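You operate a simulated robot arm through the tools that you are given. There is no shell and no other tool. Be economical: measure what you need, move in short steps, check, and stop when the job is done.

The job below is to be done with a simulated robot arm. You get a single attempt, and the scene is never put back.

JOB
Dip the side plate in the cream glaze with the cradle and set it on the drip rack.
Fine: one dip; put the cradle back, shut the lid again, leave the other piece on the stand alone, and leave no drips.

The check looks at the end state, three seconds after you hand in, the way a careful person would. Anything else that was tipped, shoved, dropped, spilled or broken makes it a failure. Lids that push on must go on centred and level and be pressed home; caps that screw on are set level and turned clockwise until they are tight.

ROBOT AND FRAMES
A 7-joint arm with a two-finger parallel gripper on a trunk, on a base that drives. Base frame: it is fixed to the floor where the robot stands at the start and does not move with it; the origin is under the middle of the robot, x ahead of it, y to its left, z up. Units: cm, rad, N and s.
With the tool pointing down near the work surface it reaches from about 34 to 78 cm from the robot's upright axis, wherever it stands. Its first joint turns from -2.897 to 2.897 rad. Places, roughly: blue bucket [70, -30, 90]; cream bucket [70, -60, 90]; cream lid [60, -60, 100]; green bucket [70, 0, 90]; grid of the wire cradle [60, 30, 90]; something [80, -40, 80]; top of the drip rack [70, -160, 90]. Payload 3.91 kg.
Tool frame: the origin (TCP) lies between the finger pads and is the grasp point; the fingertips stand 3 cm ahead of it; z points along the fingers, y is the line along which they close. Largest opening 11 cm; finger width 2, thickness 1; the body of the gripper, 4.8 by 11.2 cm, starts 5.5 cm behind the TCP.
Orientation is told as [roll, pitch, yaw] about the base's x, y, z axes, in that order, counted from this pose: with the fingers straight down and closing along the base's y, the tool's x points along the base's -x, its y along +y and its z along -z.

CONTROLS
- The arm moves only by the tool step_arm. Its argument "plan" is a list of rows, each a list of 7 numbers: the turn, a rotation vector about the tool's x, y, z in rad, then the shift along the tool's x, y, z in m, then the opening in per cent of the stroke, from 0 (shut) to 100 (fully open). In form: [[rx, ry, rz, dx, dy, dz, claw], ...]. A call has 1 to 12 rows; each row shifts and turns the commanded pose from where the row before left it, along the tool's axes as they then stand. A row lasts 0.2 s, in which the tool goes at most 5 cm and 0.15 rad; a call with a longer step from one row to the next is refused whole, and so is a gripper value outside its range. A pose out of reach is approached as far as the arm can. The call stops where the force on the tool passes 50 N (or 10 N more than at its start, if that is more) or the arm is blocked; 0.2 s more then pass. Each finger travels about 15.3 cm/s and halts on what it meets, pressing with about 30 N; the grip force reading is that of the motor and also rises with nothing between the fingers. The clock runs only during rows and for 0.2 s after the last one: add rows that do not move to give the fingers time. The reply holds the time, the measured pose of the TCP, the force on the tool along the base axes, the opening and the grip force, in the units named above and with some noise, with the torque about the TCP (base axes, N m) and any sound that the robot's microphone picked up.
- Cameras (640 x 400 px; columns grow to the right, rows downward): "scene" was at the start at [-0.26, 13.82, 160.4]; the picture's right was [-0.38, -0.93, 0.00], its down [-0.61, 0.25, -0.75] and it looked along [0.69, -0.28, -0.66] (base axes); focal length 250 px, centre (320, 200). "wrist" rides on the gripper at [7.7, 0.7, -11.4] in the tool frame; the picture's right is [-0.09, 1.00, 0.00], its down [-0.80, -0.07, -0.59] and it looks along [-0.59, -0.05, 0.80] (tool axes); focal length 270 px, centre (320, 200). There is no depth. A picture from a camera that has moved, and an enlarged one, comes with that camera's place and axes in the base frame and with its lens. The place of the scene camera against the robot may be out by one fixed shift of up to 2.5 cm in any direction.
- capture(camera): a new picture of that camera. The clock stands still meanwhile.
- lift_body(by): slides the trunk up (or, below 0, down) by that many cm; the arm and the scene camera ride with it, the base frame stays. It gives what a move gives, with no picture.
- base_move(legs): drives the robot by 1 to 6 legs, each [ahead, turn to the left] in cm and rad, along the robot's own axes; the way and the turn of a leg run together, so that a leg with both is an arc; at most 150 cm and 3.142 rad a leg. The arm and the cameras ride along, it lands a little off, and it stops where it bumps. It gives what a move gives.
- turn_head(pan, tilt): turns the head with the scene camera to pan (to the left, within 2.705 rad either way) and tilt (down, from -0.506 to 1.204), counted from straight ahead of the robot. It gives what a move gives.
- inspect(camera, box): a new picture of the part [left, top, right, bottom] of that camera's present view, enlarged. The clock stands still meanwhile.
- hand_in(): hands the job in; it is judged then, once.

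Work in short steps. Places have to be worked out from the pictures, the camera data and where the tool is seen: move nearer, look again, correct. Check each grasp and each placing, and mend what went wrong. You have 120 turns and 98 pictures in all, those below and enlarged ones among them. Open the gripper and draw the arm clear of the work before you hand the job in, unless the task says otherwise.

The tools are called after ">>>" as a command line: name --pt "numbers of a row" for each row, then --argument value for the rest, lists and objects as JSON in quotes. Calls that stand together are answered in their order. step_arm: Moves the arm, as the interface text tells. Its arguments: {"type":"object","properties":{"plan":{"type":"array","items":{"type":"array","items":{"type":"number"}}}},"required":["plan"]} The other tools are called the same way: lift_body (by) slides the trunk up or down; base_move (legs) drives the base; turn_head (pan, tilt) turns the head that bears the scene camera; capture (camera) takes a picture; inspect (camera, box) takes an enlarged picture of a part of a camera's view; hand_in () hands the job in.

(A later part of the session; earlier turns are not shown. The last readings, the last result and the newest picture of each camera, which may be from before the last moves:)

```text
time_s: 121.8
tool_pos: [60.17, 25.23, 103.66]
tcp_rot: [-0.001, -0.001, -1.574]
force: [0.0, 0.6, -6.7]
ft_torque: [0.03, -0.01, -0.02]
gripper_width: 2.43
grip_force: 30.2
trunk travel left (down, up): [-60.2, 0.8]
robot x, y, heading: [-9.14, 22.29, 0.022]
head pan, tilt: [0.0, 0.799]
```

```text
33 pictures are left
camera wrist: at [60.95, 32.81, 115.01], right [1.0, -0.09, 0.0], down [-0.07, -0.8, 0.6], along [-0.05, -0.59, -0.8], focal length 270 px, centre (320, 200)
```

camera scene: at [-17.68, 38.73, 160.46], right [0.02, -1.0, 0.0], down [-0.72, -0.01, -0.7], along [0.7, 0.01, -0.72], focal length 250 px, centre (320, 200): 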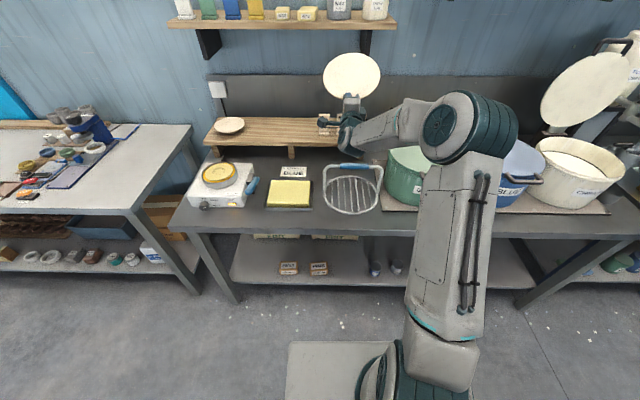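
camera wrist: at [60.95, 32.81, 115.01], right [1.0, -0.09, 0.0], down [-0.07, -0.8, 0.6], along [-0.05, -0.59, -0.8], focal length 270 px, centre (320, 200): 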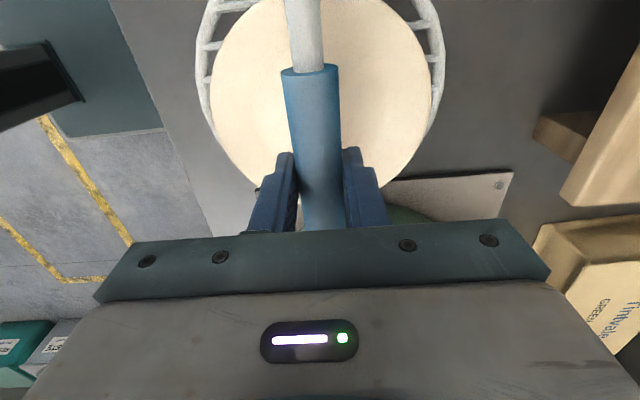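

Balanced lift, 6.7 N. Raise to z≈126, draw in, and drive to opposite the cream bucket.

>>> step_arm --pt "0 0 0 0 0 -0.015 0" --pt "0 0 0 0 0 -0.025 0" --pt "0 0 0 0 0 -0.03 0" --pt "0 0 0 0 0 -0.03 0" --pt "0 0 0 0 0 -0.03 0" --pt "0 0 0 0 0 -0.03 0" --pt "0 0 0 0 -0.01 -0.03 0" --pt "0 0 0 0 -0.025 -0.02 0" --pt "0 0 0 0 -0.03 -0.01 0" --pt "0 0 0 0 -0.03 0 0" --pt "0 0 0 0 -0.025 0 0" --pt "0 0 0 0 -0.01 0 0"

>>> base_move --legs '[[0, -1.59], [88, 0], [0, 1.57]]'

>>> turn_head --pan 0.0 --tilt 0.75

>>> capture --camera "scene"

>>> capture --camera "wrist"

```text
time_s: 124.5
tool_pos: [47.14, 25.23, 125.56]
tcp_rot: [0.0, -0.002, -1.573]
force: [0.2, -0.2, -6.7]
ft_torque: [0.02, -0.02, 0.0]
gripper_width: 2.43
grip_force: 30.2
trunk travel left (down, up): [-60.2, 0.8]
robot x, y, heading: [-9.09, 21.55, 0.019]
head pan, tilt: [0.0, 0.799]
```

```text
time_s: 136.8
tool_pos: [48.5, -63.53, 125.47]
tcp_rot: [0.001, -0.002, -1.58]
force: [0.3, -0.1, -6.8]
ft_torque: [0.02, 0.01, 0.02]
gripper_width: 2.44
grip_force: 29.6
trunk travel left (down, up): [-60.2, 0.8]
robot x, y, heading: [-7.97, -66.42, 0.016]
head pan, tilt: [0.0, 0.799]
```

```text
time_s: 137.4
tool_pos: [48.6, -63.54, 125.31]
tcp_rot: [-0.001, -0.001, -1.578]
force: [0.3, -0.1, -7.0]
ft_torque: [0.06, -0.02, -0.03]
gripper_width: 2.45
grip_force: 29.6
trunk travel left (down, up): [-60.2, 0.8]
robot x, y, heading: [-7.77, -66.65, 0.017]
head pan, tilt: [0.0, 0.75]
```

```text
32 pictures are left
camera scene: at [-8.09, -49.4, 162.86], right [0.02, -1.0, 0.0], down [-0.68, -0.01, -0.73], along [0.73, 0.01, -0.68], focal length 250 px, centre (320, 200)
```

scene: 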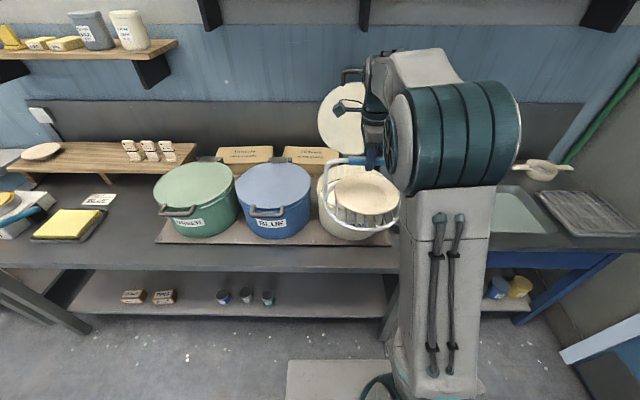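

```text
31 pictures are left
camera wrist: at [49.37, -55.85, 136.97], right [1.0, -0.09, 0.0], down [-0.08, -0.8, 0.6], along [-0.06, -0.59, -0.8], focal length 270 px, centre (320, 200)
```

wrist: 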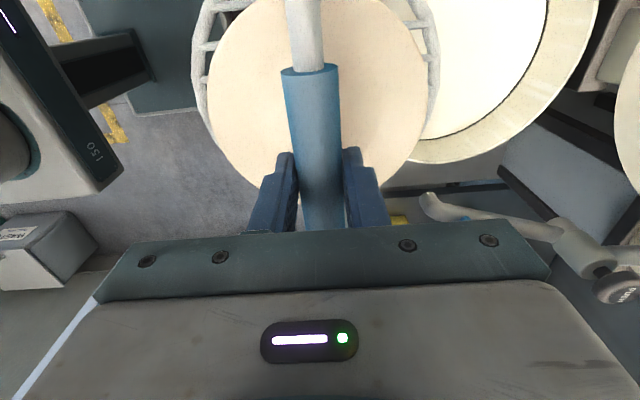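

Bucket: centre ≈ (65.2, −62.3), rim r≈14.6 at z≈102, glaze surface ≈ 94. I move the cradle over it and compare margins in the scene view.

>>> step_arm --pt "0 0 0 0.002 0.015 0 0" --pt "0 0 0 0.002 0.03 0 0" --pt "0 0 0 0 0.035 0 0" --pt "0 0 0 0 0.035 0 0" --pt "0 0 0 0 0.03 0 0" --pt "0 0 0 0 0.02 0 0" --pt "0 0 0 0 0 0 0"

>>> inspect --camera "scene" --box '[290, 120, 420, 250]'

>>> capture --camera "wrist"

```text
time_s: 139.0
tool_pos: [64.39, -63.19, 125.4]
tcp_rot: [-0.002, -0.001, -1.578]
force: [-0.2, 0.4, -7.2]
ft_torque: [0.02, -0.03, -0.04]
gripper_width: 2.45
grip_force: 30.6
out of reach, approached as far as the arm can: row 6
trunk travel left (down, up): [-60.2, 0.8]
robot x, y, heading: [-7.97, -66.61, 0.015]
head pan, tilt: [0.0, 0.75]
```

```text
3.08 times, centred on (355, 185) of scene
camera zoom: at [-8.07, -49.4, 162.86], right [0.02, -1.0, 0.0], down [-0.68, -0.01, -0.73], along [0.73, 0.01, -0.68], focal length 769 px, centre (212, 246)
```

zoom: 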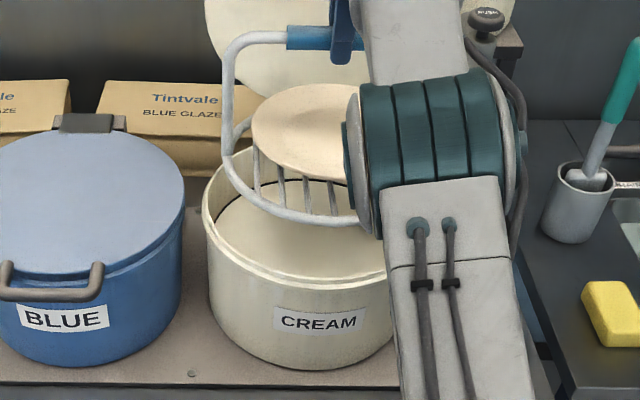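

```text
29 pictures are left
camera wrist: at [65.33, -55.65, 136.9], right [1.0, -0.09, 0.0], down [-0.08, -0.8, 0.6], along [-0.06, -0.59, -0.8], focal length 270 px, centre (320, 200)
```

wrist: 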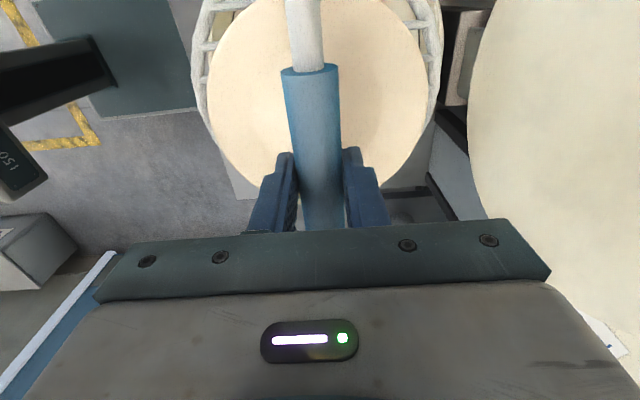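

Relative margins: the cradle needs about −0.8 cm in y and +1.5 cm in x to be centred (target TCP ≈ (65.9, −64.0)). The arm is at its reach limit, so I drive ahead 3 cm and then trim.

>>> base_move --legs '[[3, 0]]'

>>> step_arm --pt "0 0 0 -0.004 0 0.01 0" --pt "0 0 0 -0.004 0 0.01 0" --pt "0 0 0 0 0 0 0"

```text
time_s: 139.8
tool_pos: [67.67, -63.21, 125.34]
tcp_rot: [-0.003, 0.0, -1.577]
force: [0.4, -0.8, -7.4]
ft_torque: [0.0, 0.0, 0.01]
gripper_width: 2.43
grip_force: 30.2
trunk travel left (down, up): [-60.2, 0.8]
robot x, y, heading: [-5.25, -66.22, 0.016]
head pan, tilt: [0.0, 0.75]
```

```text
time_s: 140.7
tool_pos: [67.56, -63.79, 123.41]
tcp_rot: [-0.002, -0.002, -1.578]
force: [-1.1, 0.0, -7.0]
ft_torque: [0.04, 0.0, -0.01]
gripper_width: 2.44
grip_force: 29.9
trunk travel left (down, up): [-60.2, 0.8]
robot x, y, heading: [-4.99, -66.48, 0.017]
head pan, tilt: [0.0, 0.75]
```

>>> step_arm --pt "0 0 0 -0.002 -0.008 0 0" --pt "0 0 0 0 -0.008 0 0" --pt "0 0 0 0 0 0.01 0" --pt "0 0 0 0 0 0.02 0" --pt "0 0 0 0 0 0.015 0" --pt "0 0 0 0 0 0 0"

>>> inspect --camera "scene" --box '[290, 120, 420, 250]'

>>> capture --camera "wrist"

```text
time_s: 142.1
tool_pos: [65.91, -64.06, 118.91]
tcp_rot: [0.001, -0.001, -1.577]
force: [-0.1, 0.4, -2.4]
ft_torque: [-0.18, -0.43, -0.01]
gripper_width: 2.43
grip_force: 30.2
trunk travel left (down, up): [-60.2, 0.8]
robot x, y, heading: [-4.99, -66.23, 0.016]
head pan, tilt: [0.0, 0.75]
```

```text
3.08 times, centred on (355, 185) of scene
camera zoom: at [-5.13, -49.35, 162.87], right [0.02, -1.0, 0.0], down [-0.68, -0.01, -0.73], along [0.73, 0.01, -0.68], focal length 769 px, centre (212, 246)
```

zoom: 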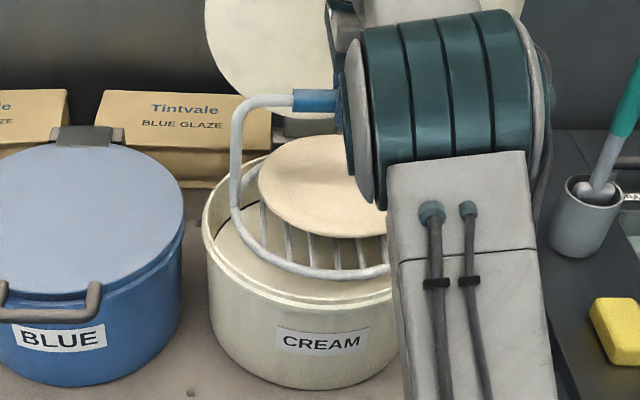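

```text
27 pictures are left
camera wrist: at [66.7, -56.57, 130.46], right [1.0, -0.09, 0.0], down [-0.08, -0.8, 0.6], along [-0.06, -0.59, -0.8], focal length 270 px, centre (320, 200)
```

wrist: 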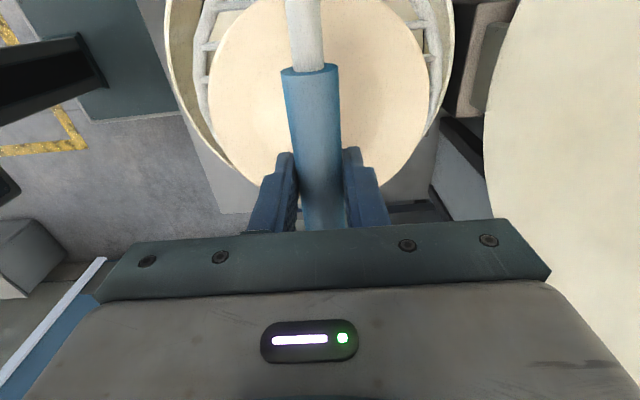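

Force dropped to −2.4 N: the ring is touching the rear rim. Wrist view says the cradle is ~1 cm too far in +x; I raise, shift −1 cm, and lower a little again.

>>> step_arm --pt "0 0 0 0 0 -0.015 0" --pt "0 0 0 0 -0.01 0 0" --pt "0 0 0 0 0 0.01 0" --pt "0 0 0 0 0 0.01 0" --pt "0 0 0 0 0 0.005 0" --pt "0 0 0 0 0 0 0"

>>> capture --camera "wrist"

```text
time_s: 143.4
tool_pos: [64.79, -63.57, 118.34]
tcp_rot: [0.007, -0.001, -1.573]
force: [16.0, 20.5, 31.2]
ft_torque: [-0.3, -0.29, -0.16]
gripper_width: 2.42
grip_force: 30.2
trunk travel left (down, up): [-60.2, 0.8]
robot x, y, heading: [-5.32, -66.15, 0.022]
head pan, tilt: [0.0, 0.75]
```

```text
26 pictures are left
camera wrist: at [65.55, -56.04, 129.87], right [1.0, -0.09, 0.01], down [-0.08, -0.8, 0.59], along [-0.05, -0.59, -0.81], focal length 270 px, centre (320, 200)
```

wrist: 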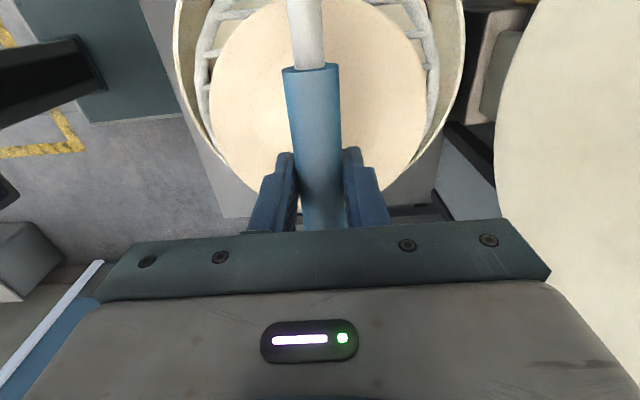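

Reaction pushes +y and +x, so the −y side touches. Raise, shift +1.1 cm in y and +0.4 in x, and try again.

>>> step_arm --pt "0 0 0 0 0 -0.02 0" --pt "0 0 0 0.01 0.003 0 0" --pt "0 0 0 0 0 0 0" --pt "0 0 0 0 0 0.01 0" --pt "0 0 0 0 0 0.01 0" --pt "0 0 0 0 0 0 0"

>>> inspect --camera "scene" --box '[290, 120, 420, 250]'

```text
time_s: 144.8
tool_pos: [65.22, -63.16, 117.94]
tcp_rot: [-0.001, -0.001, -1.578]
force: [-0.3, 0.6, -6.0]
ft_torque: [0.06, 0.02, -0.01]
gripper_width: 2.41
grip_force: 30.1
trunk travel left (down, up): [-60.2, 0.8]
robot x, y, heading: [-5.02, -66.33, 0.016]
head pan, tilt: [0.0, 0.75]
```

```text
3.08 times, centred on (355, 185) of scene
camera zoom: at [-5.05, -49.33, 162.86], right [0.02, -1.0, 0.0], down [-0.68, -0.01, -0.73], along [0.73, 0.01, -0.68], focal length 769 px, centre (212, 246)
```

zoom: 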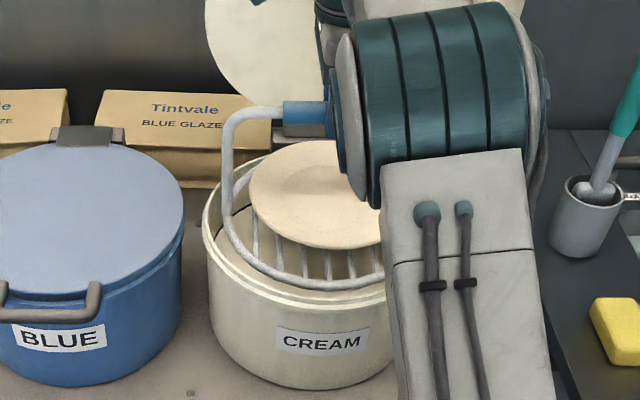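

Free now. Lower 2 cm gently.

>>> step_arm --pt "0 0 0 0 0 0.007 0" --pt "0 0 0 0 0 0.007 0" --pt "0 0 0 0 0 0.007 0" --pt "0 0 0 0 0 0 0"

>>> capture --camera "wrist"

```text
time_s: 145.8
tool_pos: [65.23, -63.14, 115.79]
tcp_rot: [-0.002, -0.002, -1.575]
force: [0.0, 0.2, -7.9]
ft_torque: [0.02, 0.04, -0.01]
gripper_width: 2.43
grip_force: 30.2
trunk travel left (down, up): [-60.2, 0.8]
robot x, y, heading: [-5.08, -65.94, 0.016]
head pan, tilt: [0.0, 0.75]
```

```text
24 pictures are left
camera wrist: at [66.04, -55.56, 127.34], right [1.0, -0.09, 0.0], down [-0.07, -0.8, 0.6], along [-0.06, -0.59, -0.8], focal length 270 px, centre (320, 200)
```

wrist: 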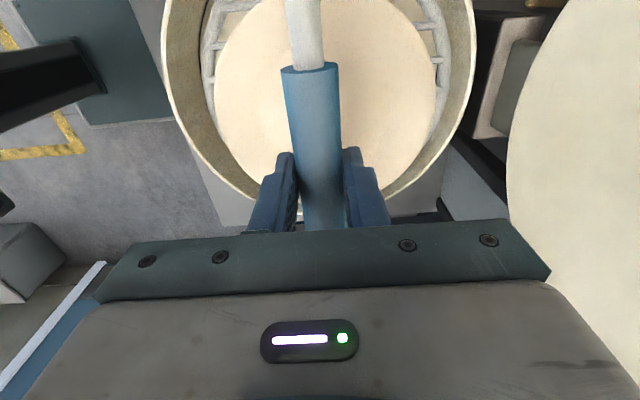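

Inside the rim; trim −0.5 cm in x and lower toward the surface.

>>> step_arm --pt "0 0 0 0 -0.005 0 0" --pt "0 0 0 0 0 0.01 0" --pt "0 0 0 0 0 0.01 0" --pt "0 0 0 0 0 0.01 0" --pt "0 0 0 0 0 0.008 0" --pt "0 0 0 0 0 0.008 0" --pt "0 0 0 0 0 0.006 0" --pt "0 0 0 0 0 0 0"

>>> capture --camera "wrist"

```text
time_s: 147.7
tool_pos: [64.63, -63.12, 110.63]
tcp_rot: [-0.002, -0.002, -1.58]
force: [0.8, 0.2, -7.5]
ft_torque: [-0.02, 0.04, 0.0]
gripper_width: 2.43
grip_force: 30.0
trunk travel left (down, up): [-60.2, 0.8]
robot x, y, heading: [-5.32, -66.22, 0.024]
head pan, tilt: [0.0, 0.75]
```

```text
23 pictures are left
camera wrist: at [65.53, -55.59, 122.07], right [1.0, -0.09, 0.0], down [-0.07, -0.8, 0.6], along [-0.06, -0.59, -0.8], focal length 270 px, centre (320, 200)
```

wrist: 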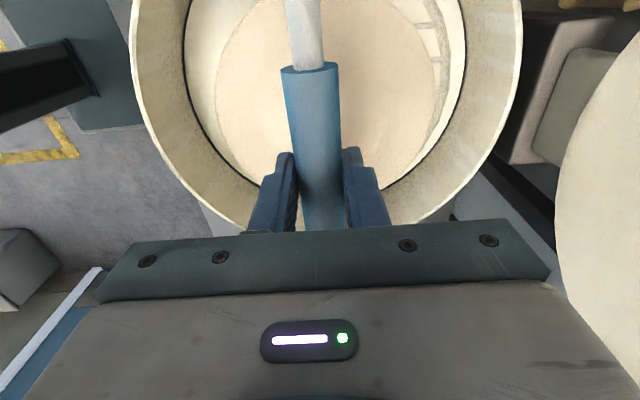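

The grid is just entering the glaze. Continue down about 5.5 cm smoothly.

>>> step_arm --pt "0 0 0 0 0 0.008 0" --pt "0 0 0 0 0 0.008 0" --pt "0 0 0 0 0 0.008 0" --pt "0 0 0 0 0 0.008 0" --pt "0 0 0 0 0 0.008 0" --pt "0 0 0 0 0 0.008 0" --pt "0 0 0 0 0 0.007 0" --pt "0 0 0 0 0 0 0"

>>> capture --camera "wrist"

```text
time_s: 149.4
tool_pos: [64.65, -63.08, 105.15]
tcp_rot: [0.0, -0.003, -1.579]
force: [-0.5, 0.9, -5.8]
ft_torque: [0.03, -0.02, -0.01]
gripper_width: 2.42
grip_force: 30.2
trunk travel left (down, up): [-60.2, 0.8]
robot x, y, heading: [-4.71, -66.55, 0.017]
head pan, tilt: [0.0, 0.75]
```

```text
22 pictures are left
camera wrist: at [65.5, -55.58, 116.59], right [1.0, -0.09, 0.0], down [-0.07, -0.8, 0.6], along [-0.06, -0.59, -0.8], focal length 270 px, centre (320, 200)
```

wrist: 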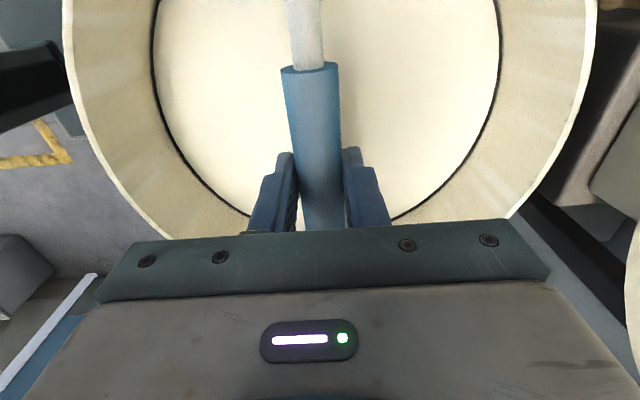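

Fully submerged. Raise out slowly to just above the surface inside the bucket and let it drain.

>>> step_arm --pt "0 0 0 0 0 0 0" --pt "0 0 0 0 0 0 0" --pt "0 0 0 0 0 -0.008 0" --pt "0 0 0 0 0 -0.008 0" --pt "0 0 0 0 0 -0.008 0" --pt "0 0 0 0 0 -0.008 0" --pt "0 0 0 0 0 -0.008 0" --pt "0 0 0 0 0 -0.008 0" --pt "0 0 0 0 0 -0.008 0" --pt "0 0 0 0 0 -0.008 0" --pt "0 0 0 0 0 -0.008 0" --pt "0 0 0 0 0 -0.008 0"

>>> step_arm --pt "0 0 0 0 0 -0.008 0" --pt "0 0 0 0 0 -0.005 0" --pt "0 0 0 0 0 0 0" --pt "0 0 0 0 0 0 0" --pt "0 0 0 0 0 0 0" --pt "0 0 0 0 0 0 0" --pt "0 0 0 0 0 0 0" --pt "0 0 0 0 0 0 0" --pt "0 0 0 0 0 0 0" --pt "0 0 0 0 0 0 0" --pt "0 0 0 0 0 0 0" --pt "0 0 0 0 0 0 0"

>>> capture --camera "wrist"

>>> turn_head --pan -0.7 --tilt 0.6

>>> inspect --camera "scene" --box '[300, 140, 500, 265]'

```text
time_s: 152.1
tool_pos: [64.63, -63.25, 113.16]
tcp_rot: [-0.003, -0.002, -1.577]
force: [0.5, -0.4, -6.5]
ft_torque: [0.04, 0.02, 0.01]
gripper_width: 2.44
grip_force: 30.3
trunk travel left (down, up): [-60.2, 0.8]
robot x, y, heading: [-5.19, -66.61, 0.02]
head pan, tilt: [0.0, 0.75]
```

```text
time_s: 154.7
tool_pos: [64.67, -63.17, 114.43]
tcp_rot: [0.0, -0.002, -1.577]
force: [0.5, 0.3, -7.1]
ft_torque: [0.06, 0.04, 0.01]
gripper_width: 2.44
grip_force: 29.8
trunk travel left (down, up): [-60.2, 0.8]
robot x, y, heading: [-5.46, -66.22, 0.017]
head pan, tilt: [0.0, 0.75]
```

```text
21 pictures are left
camera wrist: at [65.54, -55.58, 125.89], right [1.0, -0.09, 0.0], down [-0.07, -0.8, 0.6], along [-0.06, -0.59, -0.8], focal length 270 px, centre (320, 200)
```

wrist: 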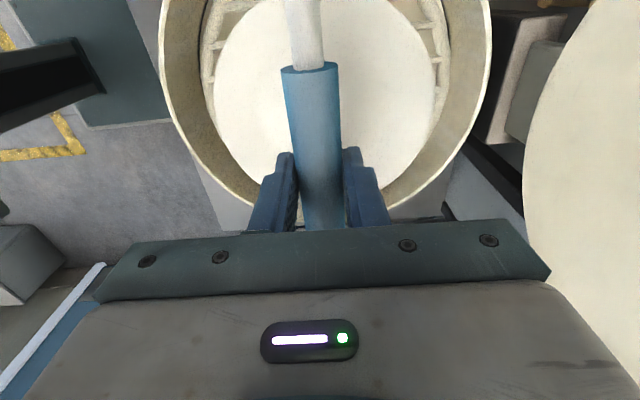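

```text
time_s: 155.7
tool_pos: [64.62, -63.21, 114.49]
tcp_rot: [-0.001, -0.002, -1.578]
force: [-0.5, -0.2, -5.9]
ft_torque: [0.03, 0.02, 0.0]
gripper_width: 2.44
grip_force: 30.2
trunk travel left (down, up): [-60.2, 0.8]
robot x, y, heading: [-5.06, -66.37, 0.015]
head pan, tilt: [-0.7, 0.6]
```

```text
3.20 times, centred on (400, 202) of scene
camera zoom: at [-6.48, -55.06, 164.15], right [-0.63, -0.78, 0.0], down [-0.44, 0.36, -0.82], along [0.64, -0.52, -0.57], focal length 800 px, centre (64, 192)
```

zoom: 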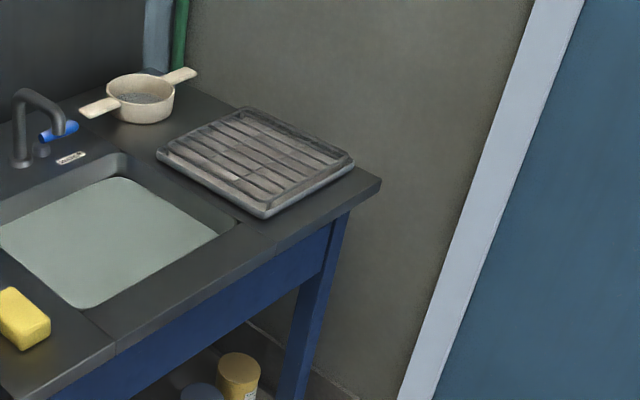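

Plate is coated. While it drains I study the rack closely and keep waiting.

>>> step_arm --pt "0 0 0 0 0 0 0" --pt "0 0 0 0 0 0 0" --pt "0 0 0 0 0 0 0" --pt "0 0 0 0 0 0 0" --pt "0 0 0 0 0 0 0" --pt "0 0 0 0 0 0 0" --pt "0 0 0 0 0 0 0" --pt "0 0 0 0 0 0 0" --pt "0 0 0 0 0 0 0" --pt "0 0 0 0 0 0 0" --pt "0 0 0 0 0 0 0" --pt "0 0 0 0 0 0 0"

>>> inspect --camera "scene" --box '[344, 168, 416, 213]'

>>> step_arm --pt "0 0 0 0 0 0 0" --pt "0 0 0 0 0 0 0" --pt "0 0 0 0 0 0 0" --pt "0 0 0 0 0 0 0" --pt "0 0 0 0 0 0 0" --pt "0 0 0 0 0 0 0" --pt "0 0 0 0 0 0 0" --pt "0 0 0 0 0 0 0" --pt "0 0 0 0 0 0 0" --pt "0 0 0 0 0 0 0" --pt "0 0 0 0 0 0 0" --pt "0 0 0 0 0 0 0"

>>> step_arm --pt "0 0 0 0 0 0 0" --pt "0 0 0 0 0 0 0" --pt "0 0 0 0 0 0 0" --pt "0 0 0 0 0 0 0" --pt "0 0 0 0 0 0 0" --pt "0 0 0 0 0 0 0" --pt "0 0 0 0 0 0 0" --pt "0 0 0 0 0 0 0" --pt "0 0 0 0 0 0 0" --pt "0 0 0 0 0 0 0" --pt "0 0 0 0 0 0 0" --pt "0 0 0 0 0 0 0"

```text
time_s: 158.3
tool_pos: [64.58, -63.28, 114.4]
tcp_rot: [-0.001, -0.001, -1.578]
force: [0.5, -0.7, -6.3]
ft_torque: [0.03, 0.01, 0.0]
gripper_width: 2.44
grip_force: 29.7
trunk travel left (down, up): [-60.2, 0.8]
robot x, y, heading: [-5.19, -66.73, 0.022]
head pan, tilt: [-0.7, 0.6]
```

```text
8.89 times, centred on (380, 190) of scene
camera zoom: at [-6.48, -55.06, 164.15], right [-0.63, -0.78, 0.0], down [-0.44, 0.36, -0.82], along [0.64, -0.52, -0.57], focal length 2221 px, centre (-213, 284)
```

zoom: 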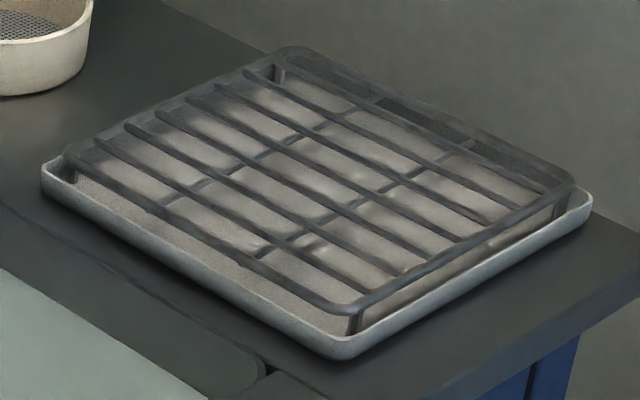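

```text
time_s: 160.9
tool_pos: [64.72, -63.2, 114.44]
tcp_rot: [-0.001, -0.004, -1.577]
force: [0.4, 0.5, -7.6]
ft_torque: [0.02, 0.0, -0.02]
gripper_width: 2.45
grip_force: 29.9
trunk travel left (down, up): [-60.2, 0.8]
robot x, y, heading: [-5.29, -66.35, 0.018]
head pan, tilt: [-0.7, 0.6]
```

```text
time_s: 163.5
tool_pos: [64.73, -63.15, 114.4]
tcp_rot: [-0.002, -0.004, -1.578]
force: [0.1, 0.3, -6.6]
ft_torque: [0.03, 0.01, 0.01]
gripper_width: 2.45
grip_force: 30.1
trunk travel left (down, up): [-60.2, 0.8]
robot x, y, heading: [-4.88, -66.47, 0.015]
head pan, tilt: [-0.7, 0.6]
```

The rack is a wire grid on legs in a tray, closed frame, so the plate must be handed over from the cradle. I keep draining over the bucket, then look for hanging drops.

>>> step_arm --pt "0 0 0 0 0 -0.005 0" --pt "0 0 0 0 0 -0.01 0" --pt "0 0 0 0 0 -0.01 0" --pt "0 0 0 0 0 0 0" --pt "0 0 0 0 0 0 0" --pt "0 0 0 0 0 0 0" --pt "0 0 0 0 0 0 0" --pt "0 0 0 0 0 0 0" --pt "0 0 0 0 0 0 0" --pt "0 0 0 0 0 0 0" --pt "0 0 0 0 0 0 0" --pt "0 0 0 0 0 0 0"

>>> step_arm --pt "0 0 0 0 0 0 0" --pt "0 0 0 0 0 0 0" --pt "0 0 0 0 0 0 0" --pt "0 0 0 0 0 0 0" --pt "0 0 0 0 0 0 0" --pt "0 0 0 0 0 0 0" --pt "0 0 0 0 0 0 0" --pt "0 0 0 0 0 0 0" --pt "0 0 0 0 0 0 0" --pt "0 0 0 0 0 0 0" --pt "0 0 0 0 0 0 0" --pt "0 0 0 0 0 0 0"

>>> step_arm --pt "0 0 0 0 0 0 0" --pt "0 0 0 0 0 0 0" --pt "0 0 0 0 0 0 0" --pt "0 0 0 0 0 0 0" --pt "0 0 0 0 0 0 0" --pt "0 0 0 0 0 0 0" --pt "0 0 0 0 0 0 0" --pt "0 0 0 0 0 0 0" --pt "0 0 0 0 0 0 0" --pt "0 0 0 0 0 0 0" --pt "0 0 0 0 0 0 0" --pt "0 0 0 0 0 0 0"

>>> turn_head --pan 0.0 --tilt 0.75

>>> inspect --camera "scene" --box '[300, 130, 400, 240]'

```text
time_s: 166.1
tool_pos: [64.64, -63.21, 116.94]
tcp_rot: [-0.002, -0.002, -1.578]
force: [-0.2, 0.2, -7.5]
ft_torque: [0.05, 0.03, 0.04]
gripper_width: 2.44
grip_force: 29.7
trunk travel left (down, up): [-60.2, 0.8]
robot x, y, heading: [-5.06, -66.24, 0.017]
head pan, tilt: [-0.7, 0.6]
```

```text
time_s: 168.7
tool_pos: [64.63, -63.19, 116.91]
tcp_rot: [-0.001, -0.001, -1.578]
force: [-0.3, 0.4, -6.7]
ft_torque: [0.06, 0.03, 0.04]
gripper_width: 2.43
grip_force: 30.6
trunk travel left (down, up): [-60.2, 0.8]
robot x, y, heading: [-5.13, -66.6, 0.019]
head pan, tilt: [-0.7, 0.6]
```

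```text
time_s: 171.3
tool_pos: [64.67, -63.16, 116.81]
tcp_rot: [-0.001, -0.002, -1.577]
force: [0.6, -0.6, -7.4]
ft_torque: [0.04, 0.02, 0.0]
gripper_width: 2.44
grip_force: 29.9
trunk travel left (down, up): [-60.2, 0.8]
robot x, y, heading: [-5.12, -66.22, 0.02]
head pan, tilt: [-0.7, 0.6]
```

```text
time_s: 172.4
tool_pos: [64.68, -63.18, 116.92]
tcp_rot: [-0.003, -0.001, -1.579]
force: [-0.1, 0.6, -6.6]
ft_torque: [0.05, -0.01, -0.04]
gripper_width: 2.43
grip_force: 30.1
trunk travel left (down, up): [-60.2, 0.8]
robot x, y, heading: [-4.8, -66.37, 0.02]
head pan, tilt: [0.0, 0.75]
```

```text
3.64 times, centred on (350, 185) of scene
camera zoom: at [-5.05, -49.35, 162.86], right [0.02, -1.0, 0.0], down [-0.68, -0.01, -0.73], along [0.73, 0.01, -0.68], focal length 909 px, centre (211, 254)
```

zoom: 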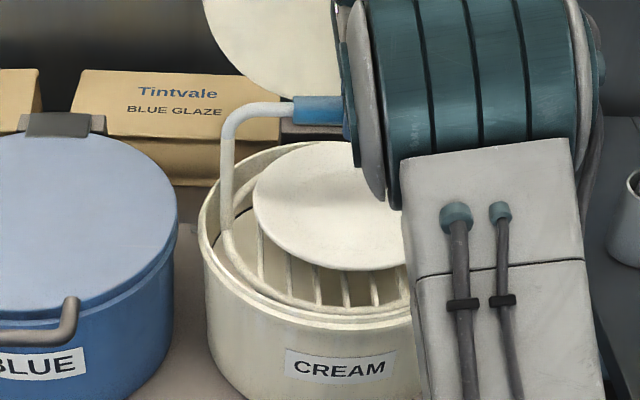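

No drops visible after 20 s; drain a further ~8 s, then raise clear of the rim.

>>> step_arm --pt "0 0 0 0 0 0 0" --pt "0 0 0 0 0 0 0" --pt "0 0 0 0 0 0 0" --pt "0 0 0 0 0 0 0" --pt "0 0 0 0 0 0 0" --pt "0 0 0 0 0 0 0" --pt "0 0 0 0 0 0 0" --pt "0 0 0 0 0 0 0" --pt "0 0 0 0 0 0 0" --pt "0 0 0 0 0 0 0" --pt "0 0 0 0 0 0 0" --pt "0 0 0 0 0 0 0"

>>> step_arm --pt "0 0 0 0 0 0 0" --pt "0 0 0 0 0 0 0" --pt "0 0 0 0 0 0 0" --pt "0 0 0 0 0 0 0" --pt "0 0 0 0 0 0 0" --pt "0 0 0 0 0 0 0" --pt "0 0 0 0 0 0 0" --pt "0 0 0 0 0 0 0" --pt "0 0 0 0 0 0 0" --pt "0 0 0 0 0 0 0" --pt "0 0 0 0 0 0 0" --pt "0 0 0 0 0 0 0"

>>> step_arm --pt "0 0 0 0 0 0 0" --pt "0 0 0 0 0 0 0" --pt "0 0 0 0 0 0 0" --pt "0 0 0 0 0 0 0" --pt "0 0 0 0 0 0 0" --pt "0 0 0 0 0 0 0" --pt "0 0 0 0 0 -0.01 0" --pt "0 0 0 0 0 -0.02 0" --pt "0 0 0 0 0 -0.02 0" --pt "0 0 0 0 0 -0.02 0" --pt "0 0 0 0 0 -0.015 0" --pt "0 0 0 0 0 0 0"

>>> step_arm --pt "0 0 0 0 0 0 0" --pt "0 0 0 0 0 0 0" --pt "0 0 0 0 0 0 0" --pt "0 0 0 0 0 0 0" --pt "0 0 0 0 0 0 0" --pt "0 0 0 0 0 0 0" --pt "0 0 0 0 0 0 0" --pt "0 0 0 0 0 0 0" --pt "0 0 0 0 0 0 0" --pt "0 0 0 0 0 0 0" --pt "0 0 0 0 0 0 0" --pt "0 0 0 0 0 0 0"

>>> inspect --camera "scene" --box '[290, 110, 420, 250]'

```text
time_s: 175.0
tool_pos: [64.68, -63.18, 116.94]
tcp_rot: [-0.003, 0.0, -1.577]
force: [0.3, -0.4, -6.6]
ft_torque: [0.03, 0.01, -0.01]
gripper_width: 2.44
grip_force: 30.3
trunk travel left (down, up): [-60.2, 0.8]
robot x, y, heading: [-5.52, -66.22, 0.02]
head pan, tilt: [0.0, 0.75]
```

```text
time_s: 177.6
tool_pos: [64.65, -63.29, 116.94]
tcp_rot: [0.0, -0.001, -1.579]
force: [1.0, 0.2, -6.6]
ft_torque: [0.04, 0.01, -0.01]
gripper_width: 2.44
grip_force: 29.9
trunk travel left (down, up): [-60.2, 0.8]
robot x, y, heading: [-4.97, -66.62, 0.014]
head pan, tilt: [0.0, 0.75]
```

```text
time_s: 180.2
tool_pos: [64.78, -63.21, 125.42]
tcp_rot: [-0.003, 0.0, -1.577]
force: [0.5, 0.4, -7.1]
ft_torque: [0.04, 0.01, 0.0]
gripper_width: 2.46
grip_force: 30.1
trunk travel left (down, up): [-60.2, 0.8]
robot x, y, heading: [-5.23, -66.54, 0.015]
head pan, tilt: [0.0, 0.75]
```

```text
time_s: 182.8
tool_pos: [64.64, -63.2, 125.31]
tcp_rot: [-0.001, -0.001, -1.577]
force: [0.7, 0.8, -7.0]
ft_torque: [0.04, -0.02, 0.01]
gripper_width: 2.43
grip_force: 30.0
trunk travel left (down, up): [-60.2, 0.8]
robot x, y, heading: [-5.42, -66.51, 0.019]
head pan, tilt: [0.0, 0.75]
```

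```text
2.86 times, centred on (355, 180) of scene
camera zoom: at [-5.05, -49.35, 162.86], right [0.02, -1.0, 0.0], down [-0.68, -0.01, -0.73], along [0.73, 0.01, -0.68], focal length 714 px, centre (220, 257)
```

zoom: 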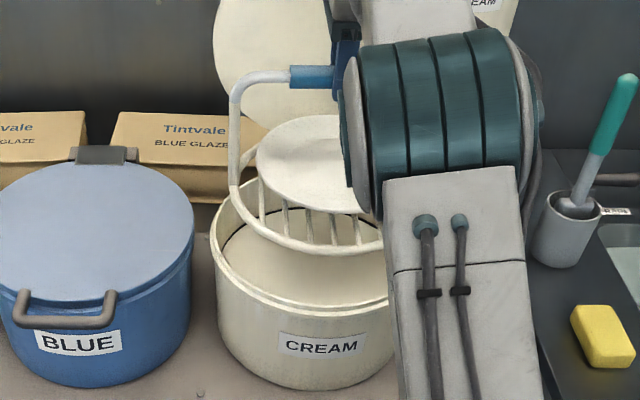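

Drained. Draw the cradle back and carry it home (reverse of the way here).

>>> step_arm --pt "0 0 0 0 -0.01 0 0" --pt "0 0 0 0 -0.025 0 0" --pt "0 0 0 0 -0.03 0 0" --pt "0 0 0 0 -0.03 0 0" --pt "0 0 0 0 -0.03 0 0" --pt "0 0 0 0 -0.01 0 0" --pt "0 0 0 0 0 0 0"

>>> base_move --legs '[[-4, 0], [0, -1.587], [-88, 0], [0, 1.587]]'

>>> capture --camera "wrist"

```text
time_s: 184.4
tool_pos: [51.01, -63.18, 125.39]
tcp_rot: [-0.002, -0.001, -1.578]
force: [-1.2, 0.1, -5.6]
ft_torque: [0.03, 0.05, 0.0]
gripper_width: 2.45
grip_force: 30.6
trunk travel left (down, up): [-60.2, 0.8]
robot x, y, heading: [-5.22, -66.18, 0.013]
head pan, tilt: [0.0, 0.75]
```

```text
time_s: 197.3
tool_pos: [48.0, 24.36, 125.37]
tcp_rot: [-0.001, -0.003, -1.592]
force: [0.1, 0.2, -6.9]
ft_torque: [0.02, -0.01, -0.04]
gripper_width: 2.44
grip_force: 30.0
trunk travel left (down, up): [-60.2, 0.8]
robot x, y, heading: [-8.1, 21.91, 0.002]
head pan, tilt: [0.0, 0.75]
```

```text
16 pictures are left
camera wrist: at [49.07, 31.96, 136.88], right [0.99, -0.11, 0.0], down [-0.09, -0.8, 0.6], along [-0.07, -0.59, -0.8], focal length 270 px, centre (320, 200)
```

wrist: 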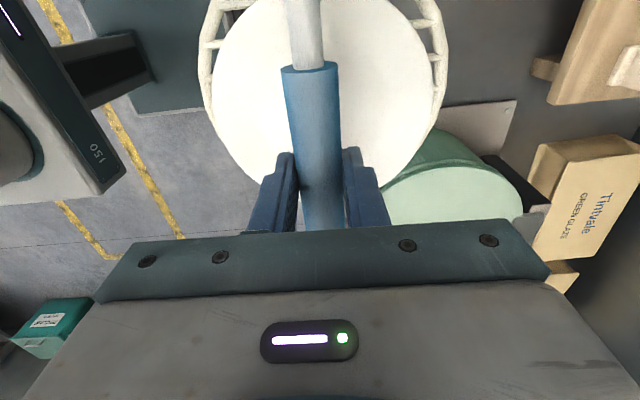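

Over home; trim to (60.1, 25.3), fix yaw, and lower.

>>> step_arm --pt "0 0 -0.019 0.003 0.015 0 0" --pt "0 0 0 0.003 0.03 0 0" --pt "0 0 0 0.003 0.03 0 0" --pt "0 0 0 0 0.03 0 0" --pt "0 0 0 0 0.016 0 0" --pt "0 0 0 0 0 0.02 0" --pt "0 0 0 0 0 0.035 0" --pt "0 0 0 0 0 0.04 0" --pt "0 0 0 0 0 0.04 0" --pt "0 0 0 0 0 0.04 0" --pt "0 0 0 0 0 0.03 0" --pt "0 0 0 0 0 0.02 0"

```text
time_s: 199.9
tool_pos: [60.28, 25.19, 102.88]
tcp_rot: [-0.002, -0.003, -1.572]
force: [-0.1, -0.1, -6.8]
ft_torque: [0.0, -0.01, 0.02]
gripper_width: 2.42
grip_force: 29.6
trunk travel left (down, up): [-60.2, 0.8]
robot x, y, heading: [-8.37, 21.74, 0.006]
head pan, tilt: [0.0, 0.75]
```

>>> step_arm --pt "0 0 0 0.001 -0.002 0.006 0" --pt "0 0 0 0 0 0.006 0" --pt "0 0 0 0 0 0.005 0" --pt "0 0 0 0 0 0.004 0" --pt "0 0 0 0 0 0.002 0" --pt "0 0 0 0 0 0 0"

```text
time_s: 201.3
tool_pos: [60.04, 25.27, 100.75]
tcp_rot: [0.003, -0.003, -1.573]
force: [2.8, 1.0, 5.5]
ft_torque: [-0.13, -0.02, 0.1]
gripper_width: 2.42
grip_force: 30.0
trunk travel left (down, up): [-60.2, 0.8]
robot x, y, heading: [-8.34, 22.0, 0.001]
head pan, tilt: [0.0, 0.75]
```

Cradle is down. Open and rise clear of the handle.

>>> step_arm --pt "0 0 0 0 0 -0.002 0" --pt "0 0 0 0 0 0 35" --pt "0 0 0 0 0 0 60" --pt "0 0 0 0 0 0 60" --pt "0 0 0 0 0 -0.02 60" --pt "0 0 0 0 0 -0.04 60" --pt "0 0 0 0 0 -0.04 60" --pt "0 0 0 0 0 -0.045 60"

>>> capture --camera "wrist"

```text
time_s: 203.1
tool_pos: [59.75, 25.22, 115.25]
tcp_rot: [-0.001, -0.001, -1.572]
force: [0.4, -0.6, 0.2]
ft_torque: [0.0, 0.02, -0.01]
gripper_width: 6.6
grip_force: 0.0
trunk travel left (down, up): [-60.2, 0.8]
robot x, y, heading: [-7.96, 22.07, 0.005]
head pan, tilt: [0.0, 0.75]
```

```text
15 pictures are left
camera wrist: at [60.65, 32.85, 126.78], right [1.0, -0.09, 0.0], down [-0.07, -0.8, 0.6], along [-0.05, -0.59, -0.8], focal length 270 px, centre (320, 200)
```

wrist: 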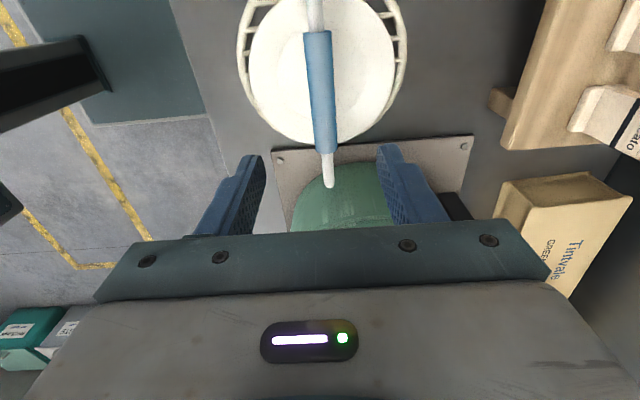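

Cradle with plate is home. Before touching the wet plate I'll shut the lid with clean fingers: pull the arm in, rise, and drive to the cream bucket.

>>> step_arm --pt "0 0 0 0 -0.02 -0.04 60" --pt "0 0 0 0 -0.025 -0.04 60" --pt "0 0 0 0 -0.025 -0.04 60" --pt "0 0 0 0 -0.03 -0.035 50" --pt "0 0 0 0 -0.03 -0.035 40" --pt "0 0 0 0 -0.01 -0.03 31"

>>> base_move --legs '[[5, 0], [0, -1.575], [87.5, 0], [0, 1.57]]'

```text
time_s: 204.5
tool_pos: [45.89, 25.47, 137.36]
tcp_rot: [0.0, -0.001, -1.572]
force: [0.1, -0.4, -0.1]
ft_torque: [0.0, -0.01, 0.01]
gripper_width: 3.4
grip_force: 0.0
trunk travel left (down, up): [-60.2, 0.8]
robot x, y, heading: [-7.86, 22.44, 0.006]
head pan, tilt: [0.0, 0.75]
```

```text
time_s: 217.2
tool_pos: [50.15, -63.18, 137.22]
tcp_rot: [0.0, -0.002, -1.602]
force: [-0.3, 0.0, -0.5]
ft_torque: [0.01, 0.0, 0.04]
gripper_width: 3.41
grip_force: 0.0
trunk travel left (down, up): [-60.2, 0.8]
robot x, y, heading: [-3.98, -65.45, -0.026]
head pan, tilt: [0.0, 0.75]
```

>>> step_arm --pt "0 0 -0.028 0 0.03 0 31" --pt "0 0 0 0 0.035 0 31" --pt "0 0 0 0 0.035 0 31" --pt "0 0 0 0 0.03 0 31" --pt "-0.1375 0 0 0 0 0 31" --pt "-0.1375 0 0 0 0 0 31" --pt "-0.1375 0 0 0 0 0 31" --pt "-0.1375 0 0 0 0 0 31" --pt "-0.1375 0 0 0 0 0 31" --pt "-0.1375 0 0 0 0 0 31" --pt "-0.1375 0 0 0 0 0 31" --pt "-0.1375 0 0 0 0 0 31"

>>> capture --camera "wrist"

```text
time_s: 219.8
tool_pos: [62.0, -63.4, 137.12]
tcp_rot: [1.1, -0.002, -1.572]
force: [0.1, 0.4, 0.9]
ft_torque: [-0.03, -0.04, 0.01]
gripper_width: 3.41
grip_force: 0.1
out of reach, approached as far as the arm can: row 4
trunk travel left (down, up): [-60.2, 0.8]
robot x, y, heading: [-3.97, -65.05, -0.028]
head pan, tilt: [0.0, 0.75]
```

```text
14 pictures are left
camera wrist: at [52.19, -55.76, 142.94], right [0.45, -0.09, 0.89], down [-0.56, -0.8, 0.21], along [0.69, -0.59, -0.41], focal length 270 px, centre (320, 200)
```

wrist: 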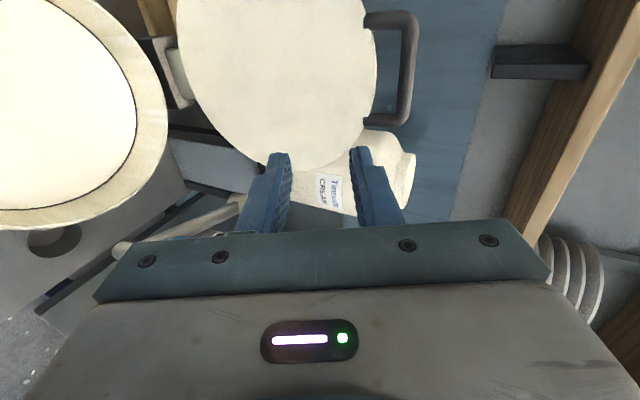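

Bar of the open lid at about (85, −62.7, 136.6). Approach to 6 cm short along the tool axis, then straddle and close.

>>> step_arm --pt "0 0 0 0 0.0198 0.027 31" --pt "0 0 0 0 0.0198 0.027 31" --pt "0 0 0 0 0.0198 0.027 31" --pt "0 0 0 0 0.0198 0.027 31" --pt "0 0 0 0 0.0198 0.027 31" --pt "0 0 0 0 0 0.02 31" --pt "0 0 0 0 0 0.02 31"

>>> capture --camera "wrist"

```text
time_s: 221.4
tool_pos: [82.17, -63.35, 137.94]
tcp_rot: [1.098, -0.001, -1.572]
force: [-0.8, -0.2, 0.3]
ft_torque: [0.01, 0.01, -0.01]
gripper_width: 3.37
grip_force: 0.1
trunk travel left (down, up): [-60.2, 0.8]
robot x, y, heading: [-3.97, -65.5, -0.031]
head pan, tilt: [0.0, 0.75]
```

```text
13 pictures are left
camera wrist: at [72.43, -55.81, 143.79], right [0.45, -0.09, 0.89], down [-0.56, -0.8, 0.21], along [0.69, -0.59, -0.41], focal length 270 px, centre (320, 200)
```

wrist: 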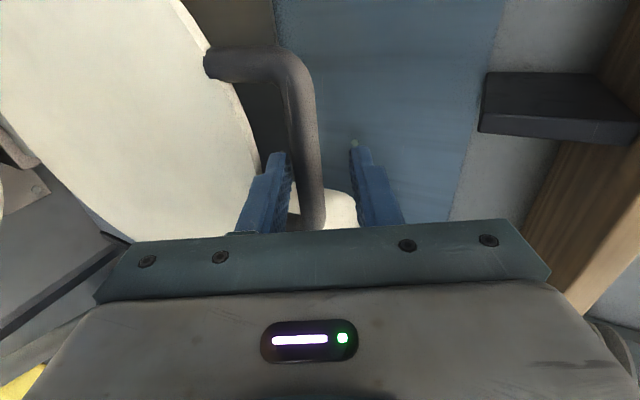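

>>> step_arm --pt "0 0 0 0 0 0.01 31" --pt "0 0 0 0 0 0 10" --pt "0 0 0 0 0 0 0" --pt "0 0 0 0 0 0 0"

```text
time_s: 222.4
tool_pos: [83.18, -63.47, 136.86]
tcp_rot: [1.087, -0.001, -1.575]
force: [-3.4, 0.5, -27.8]
ft_torque: [0.55, 0.4, -0.14]
gripper_width: 1.56
grip_force: 44.3
trunk travel left (down, up): [-60.2, 0.8]
robot x, y, heading: [-4.45, -65.07, -0.03]
head pan, tilt: [0.0, 0.75]
```

Handle gripped. Swing the lid down along the arc, first half.

>>> step_arm --pt "0 0 0 0 -0.0166 -0.0306 0" --pt "0 0 0 0 -0.0199 -0.0295 0" --pt "0 0 0 0 -0.0227 -0.0274 0" --pt "0 0 0 0 -0.0254 -0.0249 0" --pt "0 0 0 0 -0.0277 -0.0222 0" --pt "0 0 0 0 -0.0299 -0.0194 0"

```text
time_s: 223.8
tool_pos: [62.59, -63.36, 132.08]
tcp_rot: [1.107, 0.0, -1.573]
force: [-7.9, -1.2, 9.9]
ft_torque: [0.54, 0.03, 0.4]
gripper_width: 1.57
grip_force: 44.6
trunk travel left (down, up): [-60.2, 0.8]
robot x, y, heading: [-4.2, -65.27, -0.028]
head pan, tilt: [0.0, 0.75]
```

Continue down while easing the tool tilt back toward 0.75.

>>> step_arm --pt "0.05 0 0 0 -0.0314 -0.0167 0" --pt "0.05 0 0 0 -0.0336 -0.0119 0" --pt "0.05 0 0 0 -0.035 -0.0066 0" --pt "0.05 0 0 0 -0.0355 -0.0014 0" --pt "0.05 0 0 0 -0.0353 0.0039 0"

```text
time_s: 225.0
tool_pos: [50.65, -63.37, 118.77]
tcp_rot: [0.847, -0.002, -1.571]
force: [2.8, 1.0, -1.5]
ft_torque: [-0.27, -0.1, -0.05]
gripper_width: 1.53
grip_force: 45.1
trunk travel left (down, up): [-60.2, 0.8]
robot x, y, heading: [-4.26, -65.4, -0.021]
head pan, tilt: [0.0, 0.75]
```

>>> step_arm --pt "0.05 0 0 0 -0.0344 0.0092 0" --pt "0.05 0 0 0 -0.0326 0.0142 0" --pt "0 0 0 0 -0.015 0.0095 0" --pt "0 0 0 0 -0.015 0.0095 0" --pt "0 0 0 0 -0.014 0.0109 0" --pt "0 0 0 0 -0.014 0.0109 0"

>>> capture --camera "wrist"

```text
time_s: 226.4
tool_pos: [46.88, -63.31, 105.64]
tcp_rot: [0.752, -0.002, -1.572]
force: [36.6, -0.1, -3.1]
ft_torque: [-0.35, -0.27, 0.24]
gripper_width: 1.58
grip_force: 45.8
trunk travel left (down, up): [-60.2, 0.8]
robot x, y, heading: [-3.78, -64.91, -0.029]
head pan, tilt: [0.0, 0.75]
```

```text
12 pictures are left
camera wrist: at [39.73, -55.77, 114.43], right [0.73, -0.09, 0.68], down [-0.46, -0.8, 0.39], along [0.51, -0.59, -0.62], focal length 270 px, centre (320, 200)
```

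wrist: 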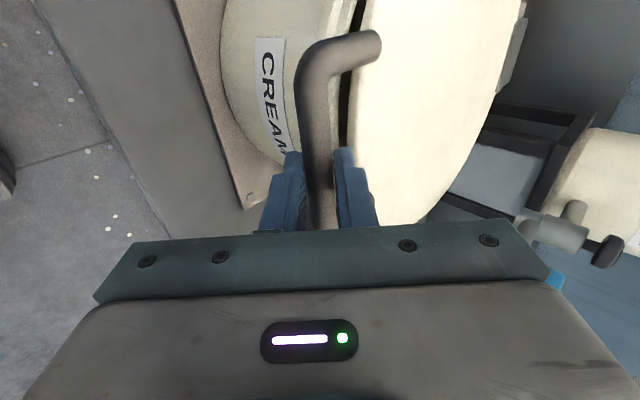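

Nearly shut (≈1.5 cm gap). Ease forward and lower the rest, ending with a gentle press.

>>> step_arm --pt "0 0 0 0 -0.0024 0.0114 0" --pt "0 0 0 0 -0.0055 0.0058 0" --pt "0 0 0 0 -0.004 0.004 0" --pt "0 0 0 0 -0.002 0.002 0"

>>> inspect --camera "wrist" --box '[180, 0, 520, 230]'

```text
time_s: 227.2
tool_pos: [46.79, -63.33, 104.06]
tcp_rot: [0.772, -0.003, -1.571]
force: [-14.5, -0.9, 25.8]
ft_torque: [-0.17, -0.07, 0.32]
gripper_width: 1.56
grip_force: 45.5
trunk travel left (down, up): [-60.2, 0.8]
robot x, y, heading: [-3.92, -65.19, -0.025]
head pan, tilt: [0.0, 0.75]
stopped in row 4: the force on the tool passed its limit (the readings are from after the stop); the commanded pose is now the measured one
```

```text
1.74 times, centred on (350, 115) of wrist
camera zoom: at [39.5, -55.77, 112.86], right [0.71, -0.09, 0.7], down [-0.47, -0.8, 0.38], along [0.52, -0.59, -0.61], focal length 470 px, centre (268, 348)
```

zoom: 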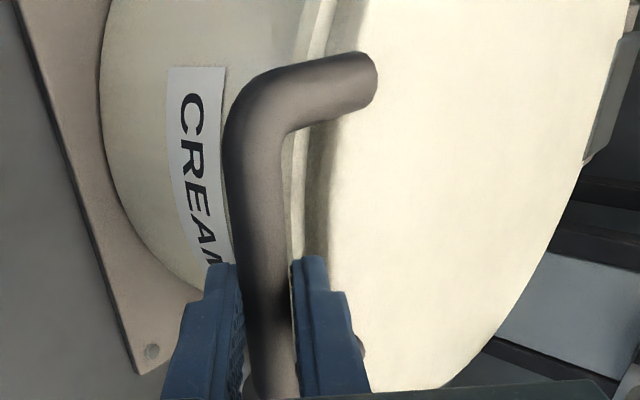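

Lid seems seated. Release and withdraw along the tool axis.

>>> step_arm --pt "0 0 0 0 0 0 20" --pt "0 0 0 0 0 0 36" --pt "0 0 0 0 0 0 36" --pt "0 0 0 0 0 -0.02 36" --pt "0 0 0 0 0 -0.03 36" --pt "0 0 0 0 0 -0.04 36" --pt "0 0 0 0 0 -0.04 60" --pt "0 0 0 0 0 -0.04 60"

>>> capture --camera "wrist"

```text
time_s: 229.0
tool_pos: [38.64, -62.88, 117.7]
tcp_rot: [0.763, -0.003, -1.571]
force: [-0.1, 0.2, -0.1]
ft_torque: [-0.03, 0.01, 0.02]
gripper_width: 6.63
grip_force: 0.0
out of reach, approached as far as the arm can: row 6, 7, 8
trunk travel left (down, up): [-60.2, 0.8]
robot x, y, heading: [-3.97, -65.27, -0.027]
head pan, tilt: [0.0, 0.75]
```

```text
10 pictures are left
camera wrist: at [31.32, -55.29, 126.45], right [0.72, -0.09, 0.69], down [-0.46, -0.8, 0.38], along [0.52, -0.59, -0.62], focal length 270 px, centre (320, 200)
```

wrist: 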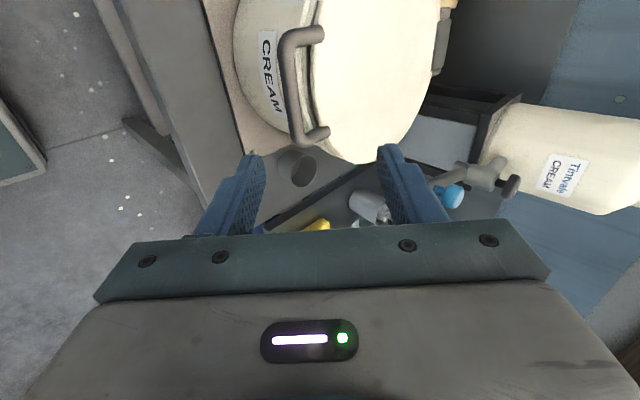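

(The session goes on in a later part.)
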